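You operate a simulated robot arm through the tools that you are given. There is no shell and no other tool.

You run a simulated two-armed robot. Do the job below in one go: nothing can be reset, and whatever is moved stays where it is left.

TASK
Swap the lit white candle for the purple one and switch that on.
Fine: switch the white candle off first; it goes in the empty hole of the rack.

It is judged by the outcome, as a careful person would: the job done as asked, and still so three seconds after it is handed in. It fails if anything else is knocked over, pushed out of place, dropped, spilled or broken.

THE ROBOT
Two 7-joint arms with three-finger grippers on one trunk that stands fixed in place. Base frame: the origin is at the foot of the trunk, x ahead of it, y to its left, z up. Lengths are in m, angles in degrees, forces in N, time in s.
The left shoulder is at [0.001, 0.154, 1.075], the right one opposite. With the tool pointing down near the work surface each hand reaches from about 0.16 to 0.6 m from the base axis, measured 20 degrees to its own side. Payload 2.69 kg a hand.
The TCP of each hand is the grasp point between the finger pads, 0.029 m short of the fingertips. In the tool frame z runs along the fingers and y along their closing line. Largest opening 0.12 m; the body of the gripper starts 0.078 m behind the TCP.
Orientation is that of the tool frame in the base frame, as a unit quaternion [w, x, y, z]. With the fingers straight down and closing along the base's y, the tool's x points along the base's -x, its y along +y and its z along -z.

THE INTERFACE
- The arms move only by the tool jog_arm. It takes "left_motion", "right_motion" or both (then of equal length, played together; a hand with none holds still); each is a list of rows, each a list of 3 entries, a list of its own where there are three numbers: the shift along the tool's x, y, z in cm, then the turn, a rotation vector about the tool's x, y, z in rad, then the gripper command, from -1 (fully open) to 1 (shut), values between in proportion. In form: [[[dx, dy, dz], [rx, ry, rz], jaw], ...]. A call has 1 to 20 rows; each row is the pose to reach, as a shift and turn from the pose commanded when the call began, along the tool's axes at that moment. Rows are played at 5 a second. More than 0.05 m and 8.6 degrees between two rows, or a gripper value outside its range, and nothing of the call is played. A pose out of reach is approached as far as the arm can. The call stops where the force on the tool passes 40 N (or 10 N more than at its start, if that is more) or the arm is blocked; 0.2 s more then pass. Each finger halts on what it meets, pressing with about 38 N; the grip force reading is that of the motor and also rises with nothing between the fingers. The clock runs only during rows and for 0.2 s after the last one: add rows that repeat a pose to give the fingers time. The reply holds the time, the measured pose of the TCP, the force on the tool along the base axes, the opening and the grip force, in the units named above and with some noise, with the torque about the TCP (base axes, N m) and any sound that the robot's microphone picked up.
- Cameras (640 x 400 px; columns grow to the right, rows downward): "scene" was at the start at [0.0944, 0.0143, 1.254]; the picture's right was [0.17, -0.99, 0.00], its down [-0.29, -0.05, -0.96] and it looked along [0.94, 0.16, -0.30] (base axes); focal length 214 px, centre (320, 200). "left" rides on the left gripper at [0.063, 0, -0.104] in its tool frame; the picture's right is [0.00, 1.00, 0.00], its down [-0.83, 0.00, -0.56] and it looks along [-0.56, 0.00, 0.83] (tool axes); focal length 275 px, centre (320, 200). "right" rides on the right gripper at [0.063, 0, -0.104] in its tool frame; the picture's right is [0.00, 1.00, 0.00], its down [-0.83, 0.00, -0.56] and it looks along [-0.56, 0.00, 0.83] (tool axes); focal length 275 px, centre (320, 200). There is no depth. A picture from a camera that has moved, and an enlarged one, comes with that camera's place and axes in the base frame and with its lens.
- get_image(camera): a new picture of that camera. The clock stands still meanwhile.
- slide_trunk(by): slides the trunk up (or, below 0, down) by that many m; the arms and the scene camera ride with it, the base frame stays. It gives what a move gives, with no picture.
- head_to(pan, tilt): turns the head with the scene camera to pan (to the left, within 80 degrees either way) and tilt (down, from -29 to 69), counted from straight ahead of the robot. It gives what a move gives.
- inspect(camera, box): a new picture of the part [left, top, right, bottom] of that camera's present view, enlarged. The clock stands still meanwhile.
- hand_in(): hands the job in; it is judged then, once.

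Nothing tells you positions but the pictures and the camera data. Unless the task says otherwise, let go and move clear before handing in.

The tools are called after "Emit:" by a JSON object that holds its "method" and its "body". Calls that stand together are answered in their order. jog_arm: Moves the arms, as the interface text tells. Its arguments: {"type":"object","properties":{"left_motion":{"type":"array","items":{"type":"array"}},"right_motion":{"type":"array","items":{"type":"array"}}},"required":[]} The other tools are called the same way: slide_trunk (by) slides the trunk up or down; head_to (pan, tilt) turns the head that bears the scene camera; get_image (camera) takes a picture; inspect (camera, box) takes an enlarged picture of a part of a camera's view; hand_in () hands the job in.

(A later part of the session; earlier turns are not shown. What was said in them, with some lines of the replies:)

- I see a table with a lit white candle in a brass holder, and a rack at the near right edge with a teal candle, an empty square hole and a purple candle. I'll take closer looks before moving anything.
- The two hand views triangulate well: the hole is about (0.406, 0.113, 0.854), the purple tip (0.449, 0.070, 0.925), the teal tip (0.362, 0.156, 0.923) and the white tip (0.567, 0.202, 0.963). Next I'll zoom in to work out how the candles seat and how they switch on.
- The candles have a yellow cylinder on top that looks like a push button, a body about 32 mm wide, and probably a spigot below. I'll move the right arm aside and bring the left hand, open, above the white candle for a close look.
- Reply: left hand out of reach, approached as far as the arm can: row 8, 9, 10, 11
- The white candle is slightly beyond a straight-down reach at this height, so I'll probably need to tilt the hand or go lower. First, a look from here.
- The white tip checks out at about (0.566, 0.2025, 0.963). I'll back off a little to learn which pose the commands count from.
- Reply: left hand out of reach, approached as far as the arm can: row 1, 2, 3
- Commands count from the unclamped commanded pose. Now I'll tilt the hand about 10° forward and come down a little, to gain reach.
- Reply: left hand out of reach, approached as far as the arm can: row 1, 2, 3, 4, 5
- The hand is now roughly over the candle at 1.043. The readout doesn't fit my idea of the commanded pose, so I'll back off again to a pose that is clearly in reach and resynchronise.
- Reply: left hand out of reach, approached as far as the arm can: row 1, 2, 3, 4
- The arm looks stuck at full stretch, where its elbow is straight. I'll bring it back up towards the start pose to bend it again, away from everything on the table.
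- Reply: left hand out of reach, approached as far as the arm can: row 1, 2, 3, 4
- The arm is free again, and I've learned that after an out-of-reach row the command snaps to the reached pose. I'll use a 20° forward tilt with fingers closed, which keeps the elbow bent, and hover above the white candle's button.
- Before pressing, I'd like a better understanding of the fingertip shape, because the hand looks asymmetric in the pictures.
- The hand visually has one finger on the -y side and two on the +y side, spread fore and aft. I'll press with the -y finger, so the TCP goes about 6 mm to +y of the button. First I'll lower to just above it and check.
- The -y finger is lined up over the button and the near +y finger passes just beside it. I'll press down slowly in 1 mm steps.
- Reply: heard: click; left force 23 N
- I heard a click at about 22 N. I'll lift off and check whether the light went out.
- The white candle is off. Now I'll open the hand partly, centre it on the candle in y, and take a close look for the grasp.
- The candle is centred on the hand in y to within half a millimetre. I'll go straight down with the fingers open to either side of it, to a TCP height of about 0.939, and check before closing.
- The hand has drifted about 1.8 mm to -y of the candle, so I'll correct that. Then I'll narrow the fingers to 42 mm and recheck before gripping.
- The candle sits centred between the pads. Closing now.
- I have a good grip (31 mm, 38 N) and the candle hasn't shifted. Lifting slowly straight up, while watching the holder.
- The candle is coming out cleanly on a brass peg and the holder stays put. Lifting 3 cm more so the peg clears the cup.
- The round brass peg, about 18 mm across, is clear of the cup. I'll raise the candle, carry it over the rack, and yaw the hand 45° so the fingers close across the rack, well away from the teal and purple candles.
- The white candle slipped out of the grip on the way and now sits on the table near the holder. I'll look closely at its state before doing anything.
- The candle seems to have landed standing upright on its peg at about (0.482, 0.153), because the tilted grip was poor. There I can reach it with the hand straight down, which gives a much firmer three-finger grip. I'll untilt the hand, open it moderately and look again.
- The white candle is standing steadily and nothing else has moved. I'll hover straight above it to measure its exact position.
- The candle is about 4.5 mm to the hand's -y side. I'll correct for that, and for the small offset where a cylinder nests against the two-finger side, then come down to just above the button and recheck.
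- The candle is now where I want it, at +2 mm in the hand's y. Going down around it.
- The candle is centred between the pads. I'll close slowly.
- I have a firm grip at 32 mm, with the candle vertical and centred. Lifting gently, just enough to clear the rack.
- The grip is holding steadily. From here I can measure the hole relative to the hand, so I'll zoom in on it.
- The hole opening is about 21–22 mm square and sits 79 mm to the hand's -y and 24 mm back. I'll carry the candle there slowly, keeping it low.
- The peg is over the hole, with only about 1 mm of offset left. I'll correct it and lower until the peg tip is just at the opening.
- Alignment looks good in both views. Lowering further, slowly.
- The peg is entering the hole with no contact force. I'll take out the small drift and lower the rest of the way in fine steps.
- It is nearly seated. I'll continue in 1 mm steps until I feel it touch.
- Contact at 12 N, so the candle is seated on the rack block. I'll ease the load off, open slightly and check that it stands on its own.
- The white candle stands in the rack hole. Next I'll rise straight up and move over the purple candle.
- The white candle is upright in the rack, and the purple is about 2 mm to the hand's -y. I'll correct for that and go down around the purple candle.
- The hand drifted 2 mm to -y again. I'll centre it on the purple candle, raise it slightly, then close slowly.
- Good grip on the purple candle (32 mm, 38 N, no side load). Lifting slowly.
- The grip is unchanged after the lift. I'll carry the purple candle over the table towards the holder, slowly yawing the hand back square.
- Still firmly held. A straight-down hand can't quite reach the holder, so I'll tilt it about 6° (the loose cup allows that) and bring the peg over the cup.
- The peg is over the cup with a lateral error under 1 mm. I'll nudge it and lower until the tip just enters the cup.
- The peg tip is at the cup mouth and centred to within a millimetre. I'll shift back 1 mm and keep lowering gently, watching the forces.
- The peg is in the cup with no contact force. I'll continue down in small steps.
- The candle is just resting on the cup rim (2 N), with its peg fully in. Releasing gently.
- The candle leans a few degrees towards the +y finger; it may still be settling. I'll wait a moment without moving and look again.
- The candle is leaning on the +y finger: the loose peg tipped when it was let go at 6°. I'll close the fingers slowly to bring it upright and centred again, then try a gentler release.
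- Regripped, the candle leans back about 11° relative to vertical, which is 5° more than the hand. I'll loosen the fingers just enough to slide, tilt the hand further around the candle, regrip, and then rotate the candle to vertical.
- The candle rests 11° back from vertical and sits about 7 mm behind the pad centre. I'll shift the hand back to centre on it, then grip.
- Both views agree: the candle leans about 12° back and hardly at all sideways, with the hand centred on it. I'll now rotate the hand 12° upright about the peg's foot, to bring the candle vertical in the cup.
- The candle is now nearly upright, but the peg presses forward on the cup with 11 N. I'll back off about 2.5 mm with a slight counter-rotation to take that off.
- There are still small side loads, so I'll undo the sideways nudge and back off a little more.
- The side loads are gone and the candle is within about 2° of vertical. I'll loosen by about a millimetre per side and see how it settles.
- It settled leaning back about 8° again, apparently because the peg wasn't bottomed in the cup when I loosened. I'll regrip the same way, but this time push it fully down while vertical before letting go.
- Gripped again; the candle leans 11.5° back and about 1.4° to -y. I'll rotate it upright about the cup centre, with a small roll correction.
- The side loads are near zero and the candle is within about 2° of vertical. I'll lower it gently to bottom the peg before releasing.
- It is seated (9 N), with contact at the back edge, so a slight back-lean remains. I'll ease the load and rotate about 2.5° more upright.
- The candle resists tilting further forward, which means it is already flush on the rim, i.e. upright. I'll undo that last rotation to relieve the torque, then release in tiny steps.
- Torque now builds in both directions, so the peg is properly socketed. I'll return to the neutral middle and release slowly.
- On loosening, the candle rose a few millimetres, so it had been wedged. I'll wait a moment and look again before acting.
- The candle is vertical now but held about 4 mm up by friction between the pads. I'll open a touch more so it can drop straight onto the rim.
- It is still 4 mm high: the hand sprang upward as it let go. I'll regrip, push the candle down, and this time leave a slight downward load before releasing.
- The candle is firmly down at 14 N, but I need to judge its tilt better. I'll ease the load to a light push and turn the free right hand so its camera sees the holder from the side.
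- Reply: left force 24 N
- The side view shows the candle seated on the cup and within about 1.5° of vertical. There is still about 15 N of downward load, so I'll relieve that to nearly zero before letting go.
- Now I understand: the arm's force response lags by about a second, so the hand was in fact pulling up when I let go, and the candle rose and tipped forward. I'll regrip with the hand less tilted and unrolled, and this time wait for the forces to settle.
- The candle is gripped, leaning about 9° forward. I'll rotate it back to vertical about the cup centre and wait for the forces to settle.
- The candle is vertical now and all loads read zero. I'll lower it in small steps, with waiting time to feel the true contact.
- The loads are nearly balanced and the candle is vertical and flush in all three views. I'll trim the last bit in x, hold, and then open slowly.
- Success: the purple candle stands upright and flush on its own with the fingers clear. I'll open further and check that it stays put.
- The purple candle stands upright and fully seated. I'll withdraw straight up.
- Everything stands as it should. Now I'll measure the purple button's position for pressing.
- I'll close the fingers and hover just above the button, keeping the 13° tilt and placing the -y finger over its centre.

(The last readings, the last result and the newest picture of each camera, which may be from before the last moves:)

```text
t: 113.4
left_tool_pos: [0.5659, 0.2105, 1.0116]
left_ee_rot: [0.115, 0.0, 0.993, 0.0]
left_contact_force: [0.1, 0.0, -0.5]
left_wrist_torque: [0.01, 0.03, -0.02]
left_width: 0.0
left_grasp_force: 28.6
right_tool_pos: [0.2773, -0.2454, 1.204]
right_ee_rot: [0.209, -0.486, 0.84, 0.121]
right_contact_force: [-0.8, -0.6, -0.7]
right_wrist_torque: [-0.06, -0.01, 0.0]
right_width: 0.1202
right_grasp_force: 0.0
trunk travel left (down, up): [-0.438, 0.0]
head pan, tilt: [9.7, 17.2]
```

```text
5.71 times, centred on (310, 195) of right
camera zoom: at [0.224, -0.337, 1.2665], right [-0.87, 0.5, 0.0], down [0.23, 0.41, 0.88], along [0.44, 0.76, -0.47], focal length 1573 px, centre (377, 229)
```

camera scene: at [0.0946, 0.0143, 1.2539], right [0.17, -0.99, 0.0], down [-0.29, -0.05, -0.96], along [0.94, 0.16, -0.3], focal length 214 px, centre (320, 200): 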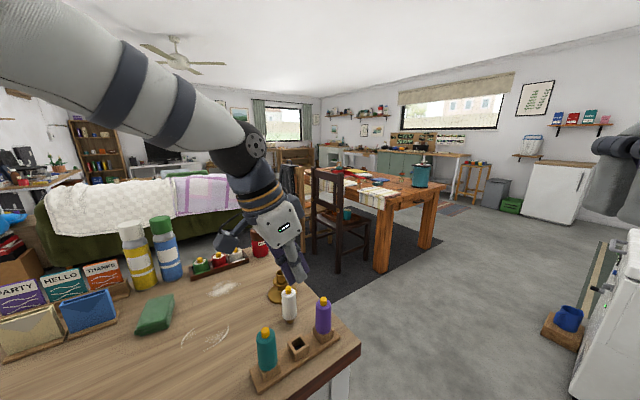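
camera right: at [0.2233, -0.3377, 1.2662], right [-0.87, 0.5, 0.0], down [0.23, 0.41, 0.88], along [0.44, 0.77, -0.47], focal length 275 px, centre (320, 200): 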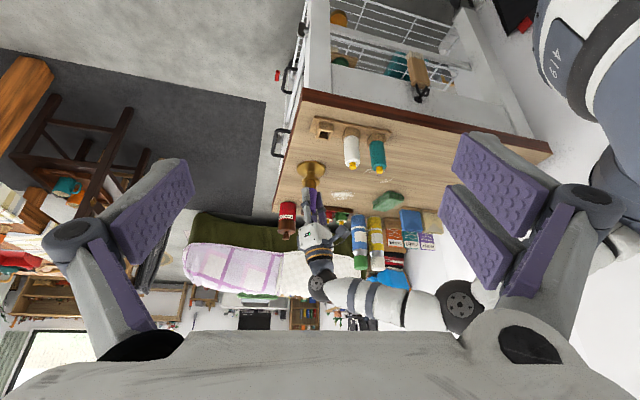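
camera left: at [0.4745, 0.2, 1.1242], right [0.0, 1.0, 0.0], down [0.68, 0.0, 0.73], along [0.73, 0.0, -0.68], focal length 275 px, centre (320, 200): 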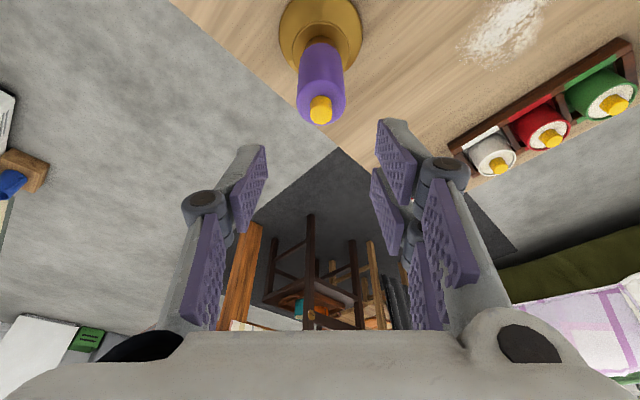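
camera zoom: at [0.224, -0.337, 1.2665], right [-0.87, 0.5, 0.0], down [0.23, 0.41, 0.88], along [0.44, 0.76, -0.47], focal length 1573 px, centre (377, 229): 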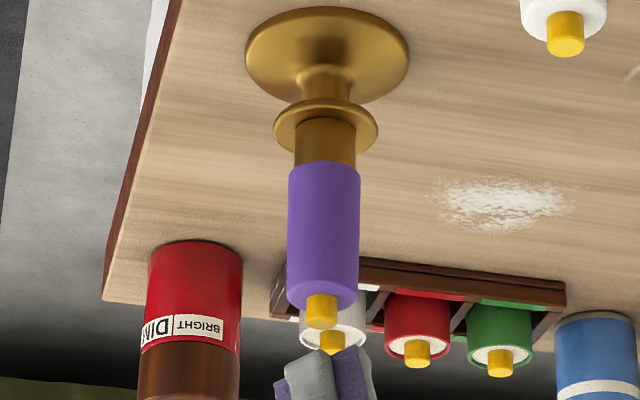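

The button sits 9 mm to -y of the TCP, so I'll trim by 1.5 mm and press down slowly.

Emit:
{"method": "jog_arm", "body": {"left_motion": [[[-0.097, -0.15, 0.02], [0, 0, 0], 1], [[-0.097, -0.15, 0.02], [0, 0, 0], 1], [[0.017, -0.15, 0.51], [0, 0, 0], 1], [[0.109, -0.15, 0.9], [0, 0, 0], 1], [[0.131, -0.15, 0.997], [0, 0, 0], 1], [[0.154, -0.15, 1.094], [0, 0, 0], 1], [[0.177, -0.15, 1.191], [0, 0, 0], 1], [[0.2, -0.15, 1.289], [0, 0, 0], 1], [[0.2, -0.15, 1.289], [0, 0, 0], 1]]}}

Emit:
{"method": "inspect", "body": {"camera": "scene", "box": [263, 215, 308, 285]}}

Emit:
{"method": "inspect", "body": {"camera": "left", "box": [260, 60, 380, 220]}}

```text
t: 115.4
left_tool_pos: [0.5662, 0.2091, 0.9991]
left_ee_rot: [0.116, -0.001, 0.993, 0.0]
left_contact_force: [0.6, 0.5, 2.2]
left_wrist_torque: [-0.04, -0.03, 0.01]
left_width: 0.0002
left_grasp_force: 28.5
right_tool_pos: [0.278, -0.2461, 1.2037]
right_ee_rot: [0.21, -0.484, 0.841, 0.121]
right_contact_force: [0.4, 0.4, 0.1]
right_wrist_torque: [0.0, -0.02, 0.03]
right_width: 0.12
right_grasp_force: 0.1
trunk travel left (down, up): [-0.438, 0.0]
head pan, tilt: [9.7, 17.2]
heard: click
```

```text
5.71 times, centred on (286, 250) of scene
camera zoom: at [0.0943, 0.0142, 1.254], right [0.17, -0.99, 0.0], down [-0.29, -0.05, -0.96], along [0.94, 0.16, -0.3], focal length 1226 px, centre (517, -86)
```

zoom: 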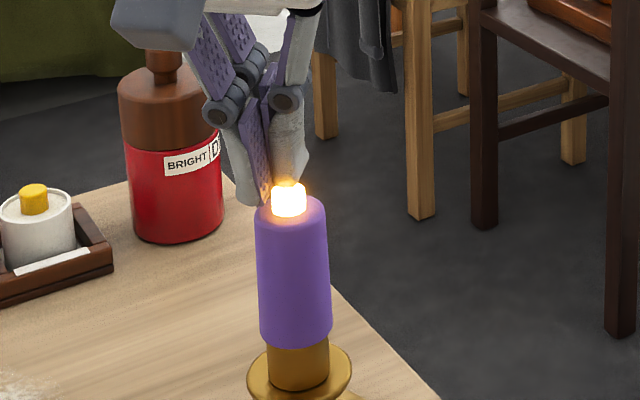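

```text
2.50 times, centred on (320, 140) of left
camera zoom: at [0.4811, 0.2087, 1.0836], right [0.0, 1.0, 0.0], down [0.68, 0.0, 0.73], along [0.73, 0.0, -0.68], focal length 688 px, centre (320, 350)
```

zoom: 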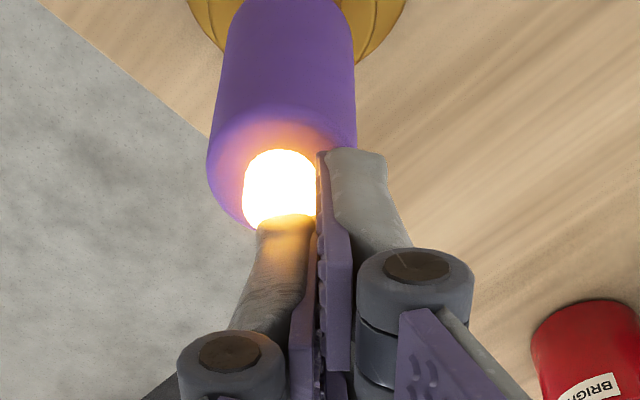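

A click with only about 2 N, and the purple candle is lit. I'll lift straight off.

Emit:
{"method": "jog_arm", "body": {"left_motion": [[[-0.23, 0, -0.97], [0, 0, 0], 1], [[-0.69, 0, -2.92], [0, 0, 0], 1], [[-1.14, 0, -4.87], [0, 0, 0], 1], [[-1.14, 0, -4.87], [0, 0, 0], 1]]}}

Emit:
{"method": "inspect", "body": {"camera": "scene", "box": [230, 210, 350, 370]}}

Emit:
{"method": "inspect", "body": {"camera": "right", "box": [280, 130, 400, 230]}}

```text
t: 116.4
left_tool_pos: [0.566, 0.2095, 1.0487]
left_ee_rot: [0.115, -0.001, 0.993, 0.001]
left_contact_force: [0.2, 0.4, 0.7]
left_wrist_torque: [-0.01, 0.01, 0.01]
left_width: 0.0
left_grasp_force: 28.5
right_tool_pos: [0.2775, -0.2451, 1.2034]
right_ee_rot: [0.21, -0.485, 0.84, 0.121]
right_contact_force: [0.3, -1.1, 0.7]
right_wrist_torque: [0.05, -0.01, 0.0]
right_width: 0.1201
right_grasp_force: 0.0
trunk travel left (down, up): [-0.438, 0.0]
head pan, tilt: [9.7, 17.2]
```

```text
2.50 times, centred on (290, 290) of scene
camera zoom: at [0.0945, 0.0143, 1.254], right [0.17, -0.99, 0.0], down [-0.29, -0.05, -0.96], along [0.94, 0.16, -0.3], focal length 536 px, centre (395, -25)
```

zoom: 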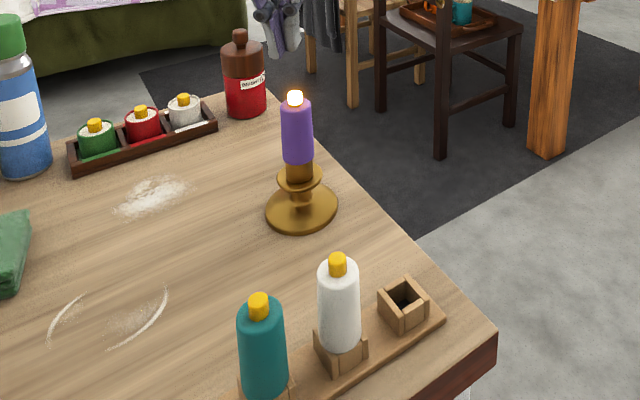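

```text
4.00 times, centred on (340, 180) of right
camera zoom: at [0.2241, -0.337, 1.2665], right [-0.87, 0.5, 0.0], down [0.23, 0.41, 0.88], along [0.44, 0.76, -0.47], focal length 1101 px, centre (240, 280)
```

zoom: 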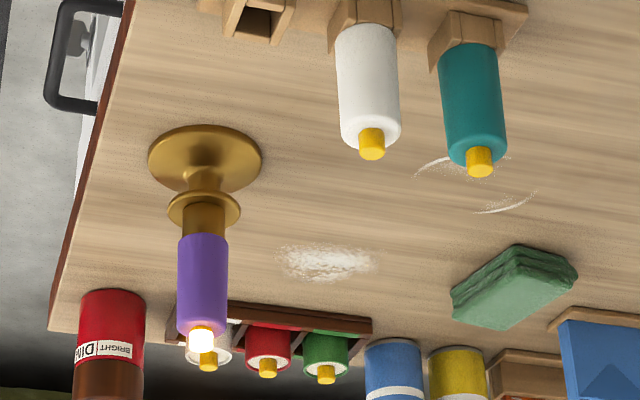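

The purple candle is lit and upright in the holder, and the white one is off in the rack. I'll move the left hand back and up, clear of everything.

Emit:
{"method": "jog_arm", "body": {"left_motion": [[[3.89, 0.5, -0.91], [0, 0, 0], 1], [[7.33, 1.5, -3.77], [0, 0, 0], 1], [[10.17, 2.5, -7.01], [0, 0, 0], 1], [[12.89, 3.5, -10.73], [0, 0, 0], 1], [[15.1, 4.5, -14.3], [0, 0, 0], 1], [[15.1, 4.5, -14.3], [0, 0, 0], 1], [[15.1, 4.5, -14.3], [0, 0, 0], 1]]}}

Emit:
{"method": "get_image", "body": {"camera": "scene"}}

Emit:
{"method": "inspect", "body": {"camera": "scene", "box": [230, 220, 360, 400]}}

Emit:
{"method": "inspect", "body": {"camera": "right", "box": [270, 120, 450, 270]}}

```text
t: 118.0
left_tool_pos: [0.3883, 0.2599, 1.1522]
left_ee_rot: [0.114, -0.004, 0.993, -0.008]
left_contact_force: [-0.2, 1.1, -0.1]
left_wrist_torque: [0.01, 0.01, -0.03]
left_width: 0.0001
left_grasp_force: 28.3
right_tool_pos: [0.2763, -0.2455, 1.2034]
right_ee_rot: [0.21, -0.485, 0.841, 0.121]
right_contact_force: [0.2, 0.5, 0.5]
right_wrist_torque: [-0.01, -0.03, -0.04]
right_width: 0.12
right_grasp_force: 0.1
trunk travel left (down, up): [-0.438, 0.0]
head pan, tilt: [9.7, 17.2]
```

```text
taken
camera scene: at [0.0954, -0.0086, 1.2545], right [-0.08, -1.0, 0.0], down [-0.29, 0.02, -0.96], along [0.95, -0.08, -0.29], focal length 214 px, centre (320, 200)
```

scene: 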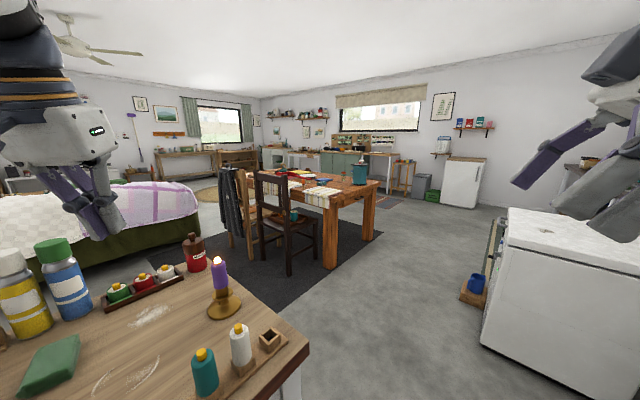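

```text
2.22 times, centred on (295, 310) of scene
camera zoom: at [0.0954, -0.0086, 1.2545], right [-0.08, -1.0, 0.0], down [-0.29, 0.02, -0.96], along [0.95, -0.08, -0.29], focal length 477 px, centre (376, -44)
```

zoom: 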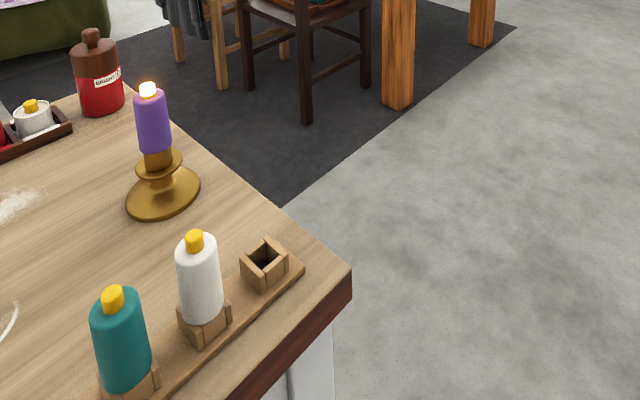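

```text
2.67 times, centred on (360, 195) of right
camera zoom: at [0.224, -0.3366, 1.2664], right [-0.87, 0.5, 0.0], down [0.23, 0.41, 0.88], along [0.44, 0.76, -0.47], focal length 734 px, centre (213, 213)
```

zoom: 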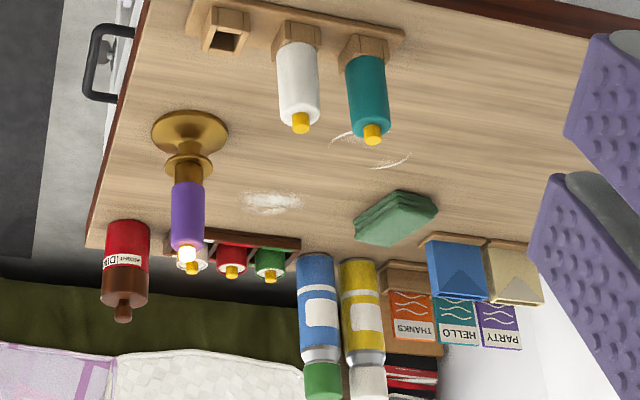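

All objects are in order. The head camera seems to have been nudged sideways by the arm as it retreated, so I'll move the left hand a little forward and outward to take it off the head.

Emit:
{"method": "jog_arm", "body": {"left_motion": [[[-2.0, 1.0, 0.4], [0, 0, 0], 1], [[-4.0, 2.0, 0.8], [0, 0, 0], 1], [[-4.0, 2.0, 0.8], [0, 0, 0], 1], [[-4.0, 2.0, 0.8], [0, 0, 0], 1]]}}

Emit:
{"method": "get_image", "body": {"camera": "scene"}}

Emit:
{"method": "get_image", "body": {"camera": "right"}}

```text
t: 119.0
left_tool_pos: [0.4287, 0.2742, 1.1546]
left_ee_rot: [0.116, 0.0, 0.993, 0.001]
left_contact_force: [-0.7, 0.1, -0.2]
left_wrist_torque: [0.02, 0.0, 0.0]
left_width: 0.0
left_grasp_force: 28.5
right_tool_pos: [0.2757, -0.2462, 1.2038]
right_ee_rot: [0.21, -0.486, 0.84, 0.121]
right_contact_force: [-0.1, 0.9, 0.0]
right_wrist_torque: [0.02, 0.0, -0.01]
right_width: 0.1199
right_grasp_force: 0.1
trunk travel left (down, up): [-0.438, 0.0]
head pan, tilt: [9.7, 17.2]
```

```text
taken
camera scene: at [0.0946, 0.0144, 1.254], right [0.17, -0.99, 0.0], down [-0.29, -0.05, -0.96], along [0.94, 0.16, -0.3], focal length 214 px, centre (320, 200)
```

scene: 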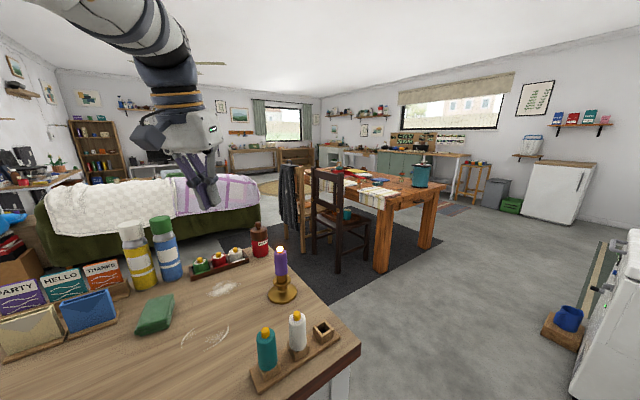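

```text
taken
camera right: at [0.2242, -0.3369, 1.2665], right [-0.87, 0.5, 0.0], down [0.23, 0.41, 0.88], along [0.44, 0.76, -0.47], focal length 275 px, centre (320, 200)
```

right: 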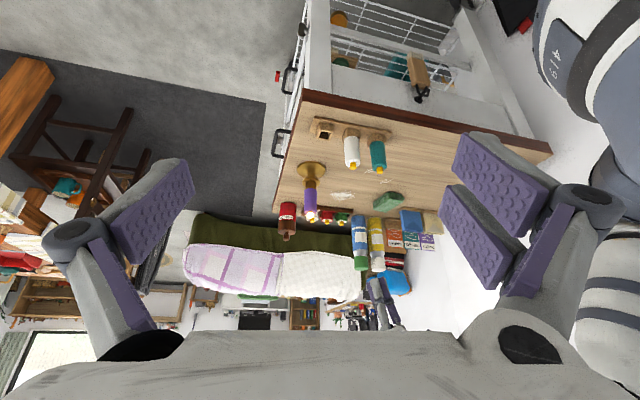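

The head is free again and both hands are clear. One last close check of the candles before I hand in.

Emit:
{"method": "inspect", "body": {"camera": "scene", "box": [230, 230, 360, 400]}}

Emit:
{"method": "inspect", "body": {"camera": "right", "box": [280, 110, 400, 240]}}

```text
2.35 times, centred on (295, 315) of scene
camera zoom: at [0.0946, 0.0144, 1.254], right [0.17, -0.99, 0.0], down [-0.29, -0.05, -0.96], along [0.94, 0.16, -0.3], focal length 505 px, centre (379, -71)
```

zoom: 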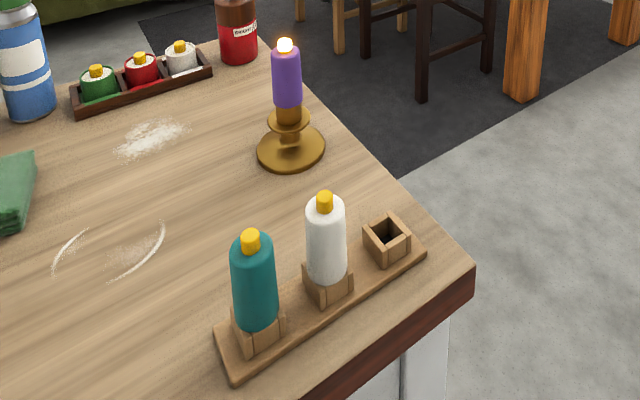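

```text
3.08 times, centred on (340, 175) of right
camera zoom: at [0.2242, -0.3369, 1.2665], right [-0.87, 0.5, 0.0], down [0.23, 0.41, 0.88], along [0.44, 0.76, -0.47], focal length 847 px, centre (258, 277)
```

zoom: 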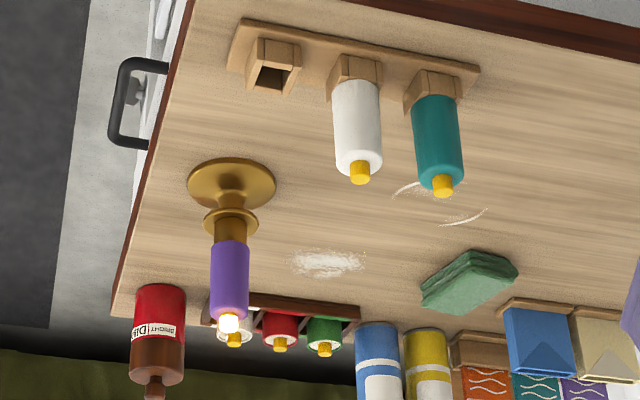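

The purple candle is lit and upright in the brass holder. The white candle is off and standing in the rack hole that was empty, and everything else is where it was. Handing in.

Emit:
{"method": "hand_in", "body": {}}

```text
The job is handed in.
```

The swap is done and handed in. The purple candle stands lit in the brass holder, and the white one is switched off in the rack hole that was empty.

- **White candle dropped:** it slipped out of the grip on the way to the rack, from the raised hand. It landed upright on the table near the holder, touched nothing else, and I picked it up again from there.
- **Purple candle tipped:** it leaned over in the loose holder the first few times I let go. It then seated flush and upright, and stayed that way after I pressed its button.
- **Robot's own head:** the left arm pushed the camera head sideways while backing away. I moved the arm and the head returned to its place.

In the final pictures nothing else on the table had moved, and both hands are clear. The result came back only as handed in, with no verdict.
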